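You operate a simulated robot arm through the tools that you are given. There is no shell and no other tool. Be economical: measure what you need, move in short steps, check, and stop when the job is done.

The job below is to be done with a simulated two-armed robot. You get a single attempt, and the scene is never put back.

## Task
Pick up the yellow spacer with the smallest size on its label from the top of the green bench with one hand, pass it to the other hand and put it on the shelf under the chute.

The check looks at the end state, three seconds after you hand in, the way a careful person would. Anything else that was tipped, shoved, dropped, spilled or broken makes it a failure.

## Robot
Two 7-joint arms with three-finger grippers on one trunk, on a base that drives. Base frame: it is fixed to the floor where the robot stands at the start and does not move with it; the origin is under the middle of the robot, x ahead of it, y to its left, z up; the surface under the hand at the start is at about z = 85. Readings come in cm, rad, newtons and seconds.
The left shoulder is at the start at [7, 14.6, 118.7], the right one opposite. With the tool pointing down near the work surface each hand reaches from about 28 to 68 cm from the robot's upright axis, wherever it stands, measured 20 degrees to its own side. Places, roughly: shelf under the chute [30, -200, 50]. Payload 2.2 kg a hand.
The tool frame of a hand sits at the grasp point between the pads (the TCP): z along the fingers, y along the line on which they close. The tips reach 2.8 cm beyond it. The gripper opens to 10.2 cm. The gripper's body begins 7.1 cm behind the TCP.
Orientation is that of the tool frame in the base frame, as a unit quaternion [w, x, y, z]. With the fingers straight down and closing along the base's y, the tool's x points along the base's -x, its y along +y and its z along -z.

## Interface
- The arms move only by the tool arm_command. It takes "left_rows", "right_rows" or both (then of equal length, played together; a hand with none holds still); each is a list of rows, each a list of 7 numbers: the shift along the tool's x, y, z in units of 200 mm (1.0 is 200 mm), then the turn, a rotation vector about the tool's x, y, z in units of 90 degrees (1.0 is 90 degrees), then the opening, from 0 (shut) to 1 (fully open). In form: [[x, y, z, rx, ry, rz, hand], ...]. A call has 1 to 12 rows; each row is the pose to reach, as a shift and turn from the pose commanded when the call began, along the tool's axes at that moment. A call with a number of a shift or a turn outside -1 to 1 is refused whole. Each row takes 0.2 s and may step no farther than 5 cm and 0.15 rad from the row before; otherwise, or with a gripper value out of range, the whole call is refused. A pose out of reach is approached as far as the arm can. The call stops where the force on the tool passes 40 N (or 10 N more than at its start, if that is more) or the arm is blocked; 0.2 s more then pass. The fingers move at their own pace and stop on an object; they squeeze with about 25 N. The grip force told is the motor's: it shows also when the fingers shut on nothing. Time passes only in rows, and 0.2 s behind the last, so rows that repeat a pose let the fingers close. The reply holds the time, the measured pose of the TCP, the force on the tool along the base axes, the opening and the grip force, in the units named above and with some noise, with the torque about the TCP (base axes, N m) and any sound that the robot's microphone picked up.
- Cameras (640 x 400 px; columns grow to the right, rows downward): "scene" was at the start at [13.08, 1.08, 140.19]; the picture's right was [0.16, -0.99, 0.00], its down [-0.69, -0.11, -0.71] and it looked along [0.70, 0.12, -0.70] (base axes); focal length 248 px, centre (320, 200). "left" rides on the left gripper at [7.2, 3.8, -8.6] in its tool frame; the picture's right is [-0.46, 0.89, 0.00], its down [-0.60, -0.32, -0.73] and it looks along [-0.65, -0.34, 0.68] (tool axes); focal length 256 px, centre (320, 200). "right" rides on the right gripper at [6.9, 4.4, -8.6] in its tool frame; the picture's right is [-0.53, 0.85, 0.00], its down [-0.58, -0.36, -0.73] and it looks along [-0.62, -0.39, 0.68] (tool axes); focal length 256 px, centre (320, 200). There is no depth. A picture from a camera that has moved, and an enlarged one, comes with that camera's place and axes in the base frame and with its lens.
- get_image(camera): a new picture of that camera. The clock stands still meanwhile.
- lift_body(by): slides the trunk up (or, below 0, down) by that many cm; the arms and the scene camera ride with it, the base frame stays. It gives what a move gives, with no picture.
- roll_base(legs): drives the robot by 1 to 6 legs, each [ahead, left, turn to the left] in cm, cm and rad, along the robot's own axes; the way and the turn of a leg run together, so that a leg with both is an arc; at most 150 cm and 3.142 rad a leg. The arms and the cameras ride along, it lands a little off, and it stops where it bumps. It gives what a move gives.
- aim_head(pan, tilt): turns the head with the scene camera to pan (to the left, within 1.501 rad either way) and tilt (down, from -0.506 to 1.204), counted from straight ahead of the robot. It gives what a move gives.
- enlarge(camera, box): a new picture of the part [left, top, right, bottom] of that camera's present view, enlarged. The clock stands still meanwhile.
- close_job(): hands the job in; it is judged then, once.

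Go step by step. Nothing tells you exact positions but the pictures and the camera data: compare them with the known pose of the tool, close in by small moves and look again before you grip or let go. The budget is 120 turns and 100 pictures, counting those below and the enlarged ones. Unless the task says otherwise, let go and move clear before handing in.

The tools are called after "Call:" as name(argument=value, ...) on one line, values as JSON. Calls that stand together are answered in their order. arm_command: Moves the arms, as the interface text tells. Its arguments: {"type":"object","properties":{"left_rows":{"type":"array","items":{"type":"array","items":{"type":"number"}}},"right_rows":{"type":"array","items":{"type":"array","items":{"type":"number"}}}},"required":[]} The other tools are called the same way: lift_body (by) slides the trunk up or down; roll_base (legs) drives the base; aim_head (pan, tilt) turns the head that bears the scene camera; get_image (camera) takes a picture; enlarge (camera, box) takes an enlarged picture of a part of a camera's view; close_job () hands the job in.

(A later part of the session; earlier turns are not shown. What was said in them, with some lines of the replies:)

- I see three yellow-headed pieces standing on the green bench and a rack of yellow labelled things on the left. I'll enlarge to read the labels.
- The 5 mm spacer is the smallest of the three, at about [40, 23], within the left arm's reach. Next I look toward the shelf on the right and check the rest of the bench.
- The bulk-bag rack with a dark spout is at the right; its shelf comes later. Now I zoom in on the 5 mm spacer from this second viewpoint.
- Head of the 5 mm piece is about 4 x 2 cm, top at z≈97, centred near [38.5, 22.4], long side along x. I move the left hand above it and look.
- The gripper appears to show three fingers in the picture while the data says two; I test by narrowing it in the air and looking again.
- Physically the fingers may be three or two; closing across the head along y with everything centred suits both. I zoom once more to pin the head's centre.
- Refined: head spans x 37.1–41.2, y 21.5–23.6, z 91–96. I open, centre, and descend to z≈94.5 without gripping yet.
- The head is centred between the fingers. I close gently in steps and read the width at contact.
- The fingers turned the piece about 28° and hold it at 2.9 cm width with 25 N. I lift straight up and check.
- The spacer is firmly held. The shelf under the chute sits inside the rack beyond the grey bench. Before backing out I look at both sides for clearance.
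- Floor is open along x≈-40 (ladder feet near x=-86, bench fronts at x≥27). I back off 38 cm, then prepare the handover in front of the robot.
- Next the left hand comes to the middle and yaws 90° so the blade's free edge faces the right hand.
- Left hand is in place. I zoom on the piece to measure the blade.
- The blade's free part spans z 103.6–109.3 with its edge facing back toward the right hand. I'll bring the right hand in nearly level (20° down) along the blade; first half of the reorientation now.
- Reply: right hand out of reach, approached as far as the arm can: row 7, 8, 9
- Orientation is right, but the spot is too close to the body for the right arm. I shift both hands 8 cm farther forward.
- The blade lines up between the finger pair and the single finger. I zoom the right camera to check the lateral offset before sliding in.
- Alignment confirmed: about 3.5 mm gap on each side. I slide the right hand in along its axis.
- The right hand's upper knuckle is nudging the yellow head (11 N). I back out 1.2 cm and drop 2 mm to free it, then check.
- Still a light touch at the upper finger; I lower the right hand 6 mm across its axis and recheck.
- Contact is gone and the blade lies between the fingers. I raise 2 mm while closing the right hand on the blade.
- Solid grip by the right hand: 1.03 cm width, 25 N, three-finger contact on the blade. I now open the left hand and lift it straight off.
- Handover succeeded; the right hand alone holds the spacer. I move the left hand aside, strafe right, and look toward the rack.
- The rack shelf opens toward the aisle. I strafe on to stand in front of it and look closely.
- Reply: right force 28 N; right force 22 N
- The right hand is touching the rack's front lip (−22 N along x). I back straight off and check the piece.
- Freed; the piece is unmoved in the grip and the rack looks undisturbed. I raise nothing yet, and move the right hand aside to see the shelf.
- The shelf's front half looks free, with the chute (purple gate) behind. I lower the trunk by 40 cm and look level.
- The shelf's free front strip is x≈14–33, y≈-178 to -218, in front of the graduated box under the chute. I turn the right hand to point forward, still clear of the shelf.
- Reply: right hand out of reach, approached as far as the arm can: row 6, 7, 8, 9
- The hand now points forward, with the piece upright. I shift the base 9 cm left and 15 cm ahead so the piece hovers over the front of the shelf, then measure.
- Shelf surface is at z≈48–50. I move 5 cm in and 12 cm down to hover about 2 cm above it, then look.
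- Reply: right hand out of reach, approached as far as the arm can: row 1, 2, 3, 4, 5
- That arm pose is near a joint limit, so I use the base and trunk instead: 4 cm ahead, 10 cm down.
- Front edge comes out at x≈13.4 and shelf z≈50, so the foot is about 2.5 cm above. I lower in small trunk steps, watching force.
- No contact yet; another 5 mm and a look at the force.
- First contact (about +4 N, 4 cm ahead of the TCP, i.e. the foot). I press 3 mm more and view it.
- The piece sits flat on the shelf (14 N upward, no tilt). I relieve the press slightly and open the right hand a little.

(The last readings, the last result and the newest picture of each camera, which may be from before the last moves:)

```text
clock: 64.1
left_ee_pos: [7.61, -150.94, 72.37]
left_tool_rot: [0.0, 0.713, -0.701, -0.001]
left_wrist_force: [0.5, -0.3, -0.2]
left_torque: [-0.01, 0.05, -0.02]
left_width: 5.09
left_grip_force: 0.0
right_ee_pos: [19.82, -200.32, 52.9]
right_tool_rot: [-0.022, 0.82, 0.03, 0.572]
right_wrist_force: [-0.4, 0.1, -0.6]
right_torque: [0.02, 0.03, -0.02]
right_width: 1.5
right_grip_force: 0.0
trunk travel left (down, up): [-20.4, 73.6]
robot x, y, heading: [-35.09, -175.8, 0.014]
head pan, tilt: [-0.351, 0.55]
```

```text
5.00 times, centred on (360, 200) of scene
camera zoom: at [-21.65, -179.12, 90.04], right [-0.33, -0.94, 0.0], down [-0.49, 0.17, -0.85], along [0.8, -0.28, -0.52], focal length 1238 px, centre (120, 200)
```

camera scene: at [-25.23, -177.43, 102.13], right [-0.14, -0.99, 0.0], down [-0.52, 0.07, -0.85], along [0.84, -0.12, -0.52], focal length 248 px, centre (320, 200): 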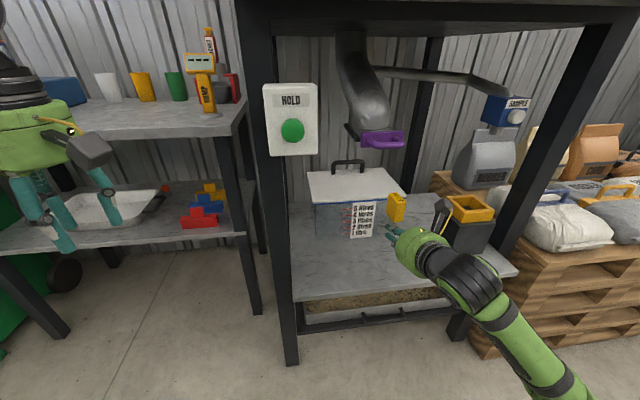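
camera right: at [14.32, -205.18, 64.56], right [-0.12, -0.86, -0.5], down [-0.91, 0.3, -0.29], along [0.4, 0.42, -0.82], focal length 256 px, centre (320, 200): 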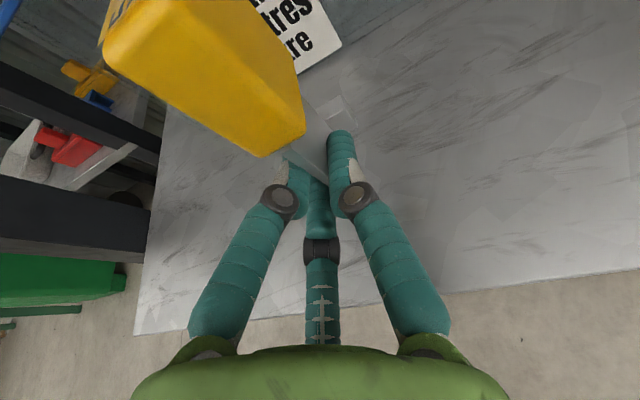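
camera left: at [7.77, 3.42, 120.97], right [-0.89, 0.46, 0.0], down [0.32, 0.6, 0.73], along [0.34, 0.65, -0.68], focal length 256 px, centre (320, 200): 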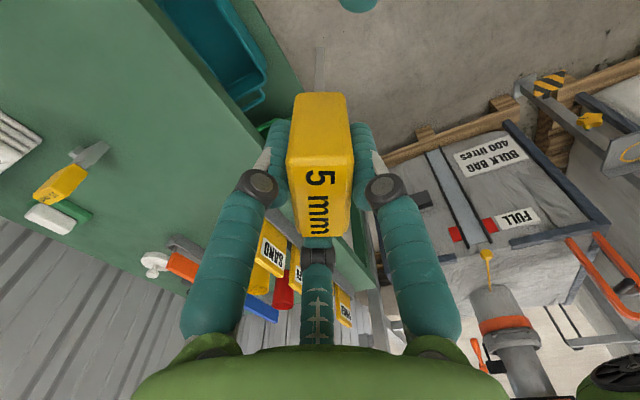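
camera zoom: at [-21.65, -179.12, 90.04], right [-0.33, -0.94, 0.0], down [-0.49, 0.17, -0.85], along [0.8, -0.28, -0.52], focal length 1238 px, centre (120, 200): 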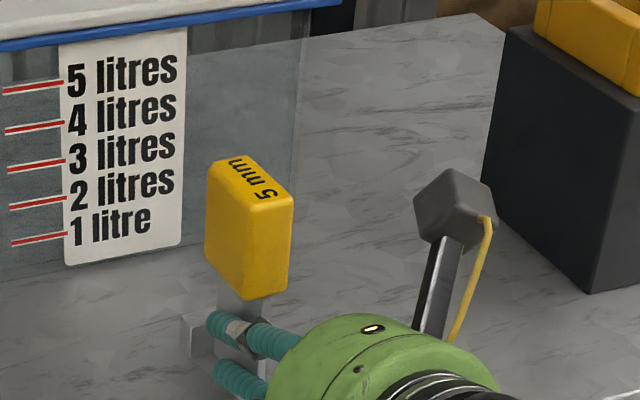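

The spacer stands by itself and the hand carries no load. I lift 3 mm and open a bit more before withdrawing.

Call:
lift_body(by=0.3)

Call:
arm_command(right_rows=[[0, 0, 0, 0, 0, 0, 0.18], [0, 0, 0, 0, 0, 0, 0.2], [0, 0, 0, 0, 0, 0, 0.2]])

Call:
enlarge(camera="right", box=[220, 60, 420, 240])

```text
clock: 64.6
left_ee_pos: [7.51, -150.7, 72.6]
left_tool_rot: [0.0, 0.712, -0.703, 0.0]
left_wrist_force: [0.5, -0.7, -0.2]
left_torque: [0.0, -0.01, 0.0]
left_width: 5.1
left_grip_force: 0.0
right_ee_pos: [19.74, -200.45, 53.32]
right_tool_rot: [-0.021, 0.819, 0.03, 0.573]
right_wrist_force: [0.2, -0.3, 0.4]
right_torque: [0.02, -0.02, -0.01]
right_width: 1.54
right_grip_force: 0.0
trunk travel left (down, up): [-20.7, 73.3]
robot x, y, heading: [-35.12, -176.08, 0.014]
head pan, tilt: [-0.351, 0.55]
```

```text
clock: 65.4
left_ee_pos: [7.56, -150.8, 72.74]
left_tool_rot: [0.001, 0.712, -0.702, 0.0]
left_wrist_force: [-1.3, -0.2, -0.8]
left_torque: [0.0, 0.01, -0.02]
left_width: 5.09
left_grip_force: 0.1
right_ee_pos: [19.87, -200.43, 53.34]
right_tool_rot: [-0.02, 0.819, 0.029, 0.572]
right_wrist_force: [0.7, 0.3, 0.9]
right_torque: [-0.01, 0.0, 0.03]
right_width: 2.04
right_grip_force: 0.1
trunk travel left (down, up): [-20.7, 73.3]
robot x, y, heading: [-35.34, -176.05, 0.015]
head pan, tilt: [-0.351, 0.55]
```

```text
2.22 times, centred on (320, 150) of right
camera zoom: at [14.31, -205.17, 62.78], right [-0.12, -0.86, -0.5], down [-0.91, 0.3, -0.29], along [0.4, 0.42, -0.82], focal length 569 px, centre (320, 311)
```

zoom: 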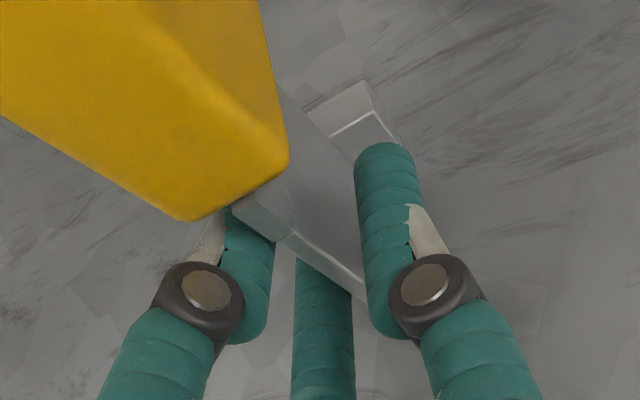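

Clear gaps on all sides and no forces. I withdraw straight back along the blade with the base, in a short first step.

Call:
roll_base(legs=[[-4, -0.2, 0]])

Call:
enlarge(camera="right", box=[220, 0, 420, 180])

Call:
enlarge(camera="scene", box=[310, 140, 430, 240])

```text
clock: 66.3
left_ee_pos: [3.46, -151.04, 72.68]
left_tool_rot: [0.001, 0.712, -0.702, 0.0]
left_wrist_force: [0.1, 0.2, -0.1]
left_torque: [0.03, -0.01, -0.02]
left_width: 5.11
left_grip_force: 0.1
right_ee_pos: [15.82, -200.66, 53.22]
right_tool_rot: [-0.022, 0.819, 0.031, 0.572]
right_wrist_force: [0.1, 0.1, 0.3]
right_torque: [0.02, -0.01, 0.01]
right_width: 2.05
right_grip_force: 0.0
trunk travel left (down, up): [-20.7, 73.3]
robot x, y, heading: [-39.02, -176.22, 0.015]
head pan, tilt: [-0.351, 0.55]
```

```text
2.22 times, centred on (320, 90) of right
camera zoom: at [10.32, -205.39, 62.79], right [-0.12, -0.86, -0.5], down [-0.91, 0.3, -0.29], along [0.4, 0.42, -0.81], focal length 569 px, centre (320, 444)
```

zoom: 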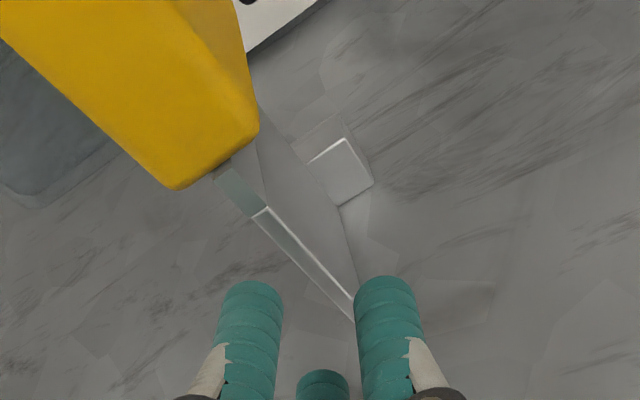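

```text
4.00 times, centred on (370, 190) of scene
camera zoom: at [-25.67, -179.36, 90.34], right [-0.33, -0.94, 0.0], down [-0.49, 0.17, -0.85], along [0.81, -0.28, -0.52], focal length 990 px, centre (120, 240)
```

zoom: 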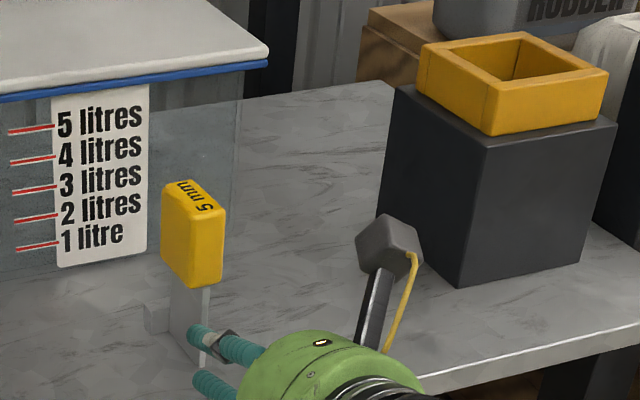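

The fingers are off the blade and the spacer stands upright. I back fully away and take a last look.

Call:
roll_base(legs=[[-16, 0, 0]])

Call:
get_image(camera="scene")

Call:
enlarge(camera="scene", box=[260, 100, 460, 240])

```text
clock: 67.7
left_ee_pos: [-12.38, -151.31, 72.57]
left_tool_rot: [0.001, 0.714, -0.701, 0.0]
left_wrist_force: [-0.9, 1.3, 0.6]
left_torque: [0.02, 0.01, 0.01]
left_width: 5.1
left_grip_force: 0.0
right_ee_pos: [-0.0, -200.79, 53.26]
right_tool_rot: [-0.021, 0.819, 0.031, 0.572]
right_wrist_force: [0.1, -0.3, -0.2]
right_torque: [-0.01, 0.0, 0.03]
right_width: 2.03
right_grip_force: 0.0
trunk travel left (down, up): [-20.7, 73.3]
robot x, y, heading: [-54.9, -176.47, 0.02]
head pan, tilt: [-0.351, 0.55]
```

```text
24 pictures are left
camera scene: at [-41.51, -179.59, 90.34], right [-0.33, -0.94, 0.0], down [-0.49, 0.17, -0.85], along [0.81, -0.28, -0.52], focal length 248 px, centre (320, 200)
```

scene: 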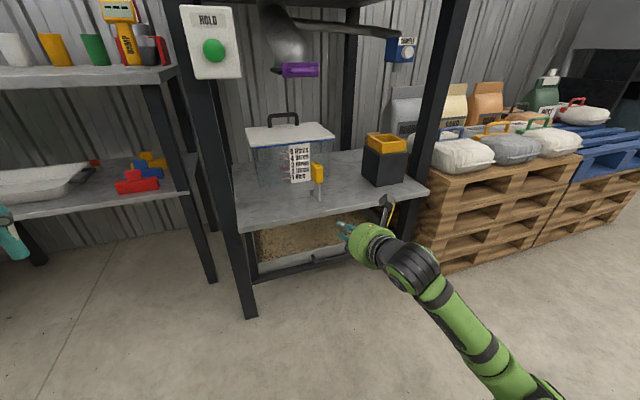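

```text
2.86 times, centred on (360, 170) of scene
camera zoom: at [-41.51, -179.59, 90.34], right [-0.33, -0.94, 0.0], down [-0.49, 0.17, -0.85], along [0.81, -0.28, -0.52], focal length 707 px, centre (206, 286)
```

zoom: 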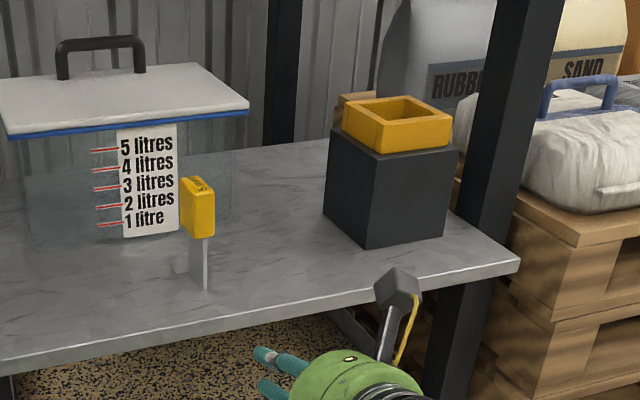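

The 5 mm spacer stands upright on the shelf under the chute, nothing near it looks disturbed, and both hands are empty and clear. I hand in.

Call:
close_job()

```text
The job is handed in.
```

The 5 mm spacer, the smallest of the three, is standing upright on the shelf under the chute. The left hand picked it up, passed it to the right hand, and both hands are now empty and clear.

While driving to the shelf, the right hand pressed against the front of the rack at about 27 N. I backed off. Nothing looked moved in the pictures, and the spacer stayed in the grip.
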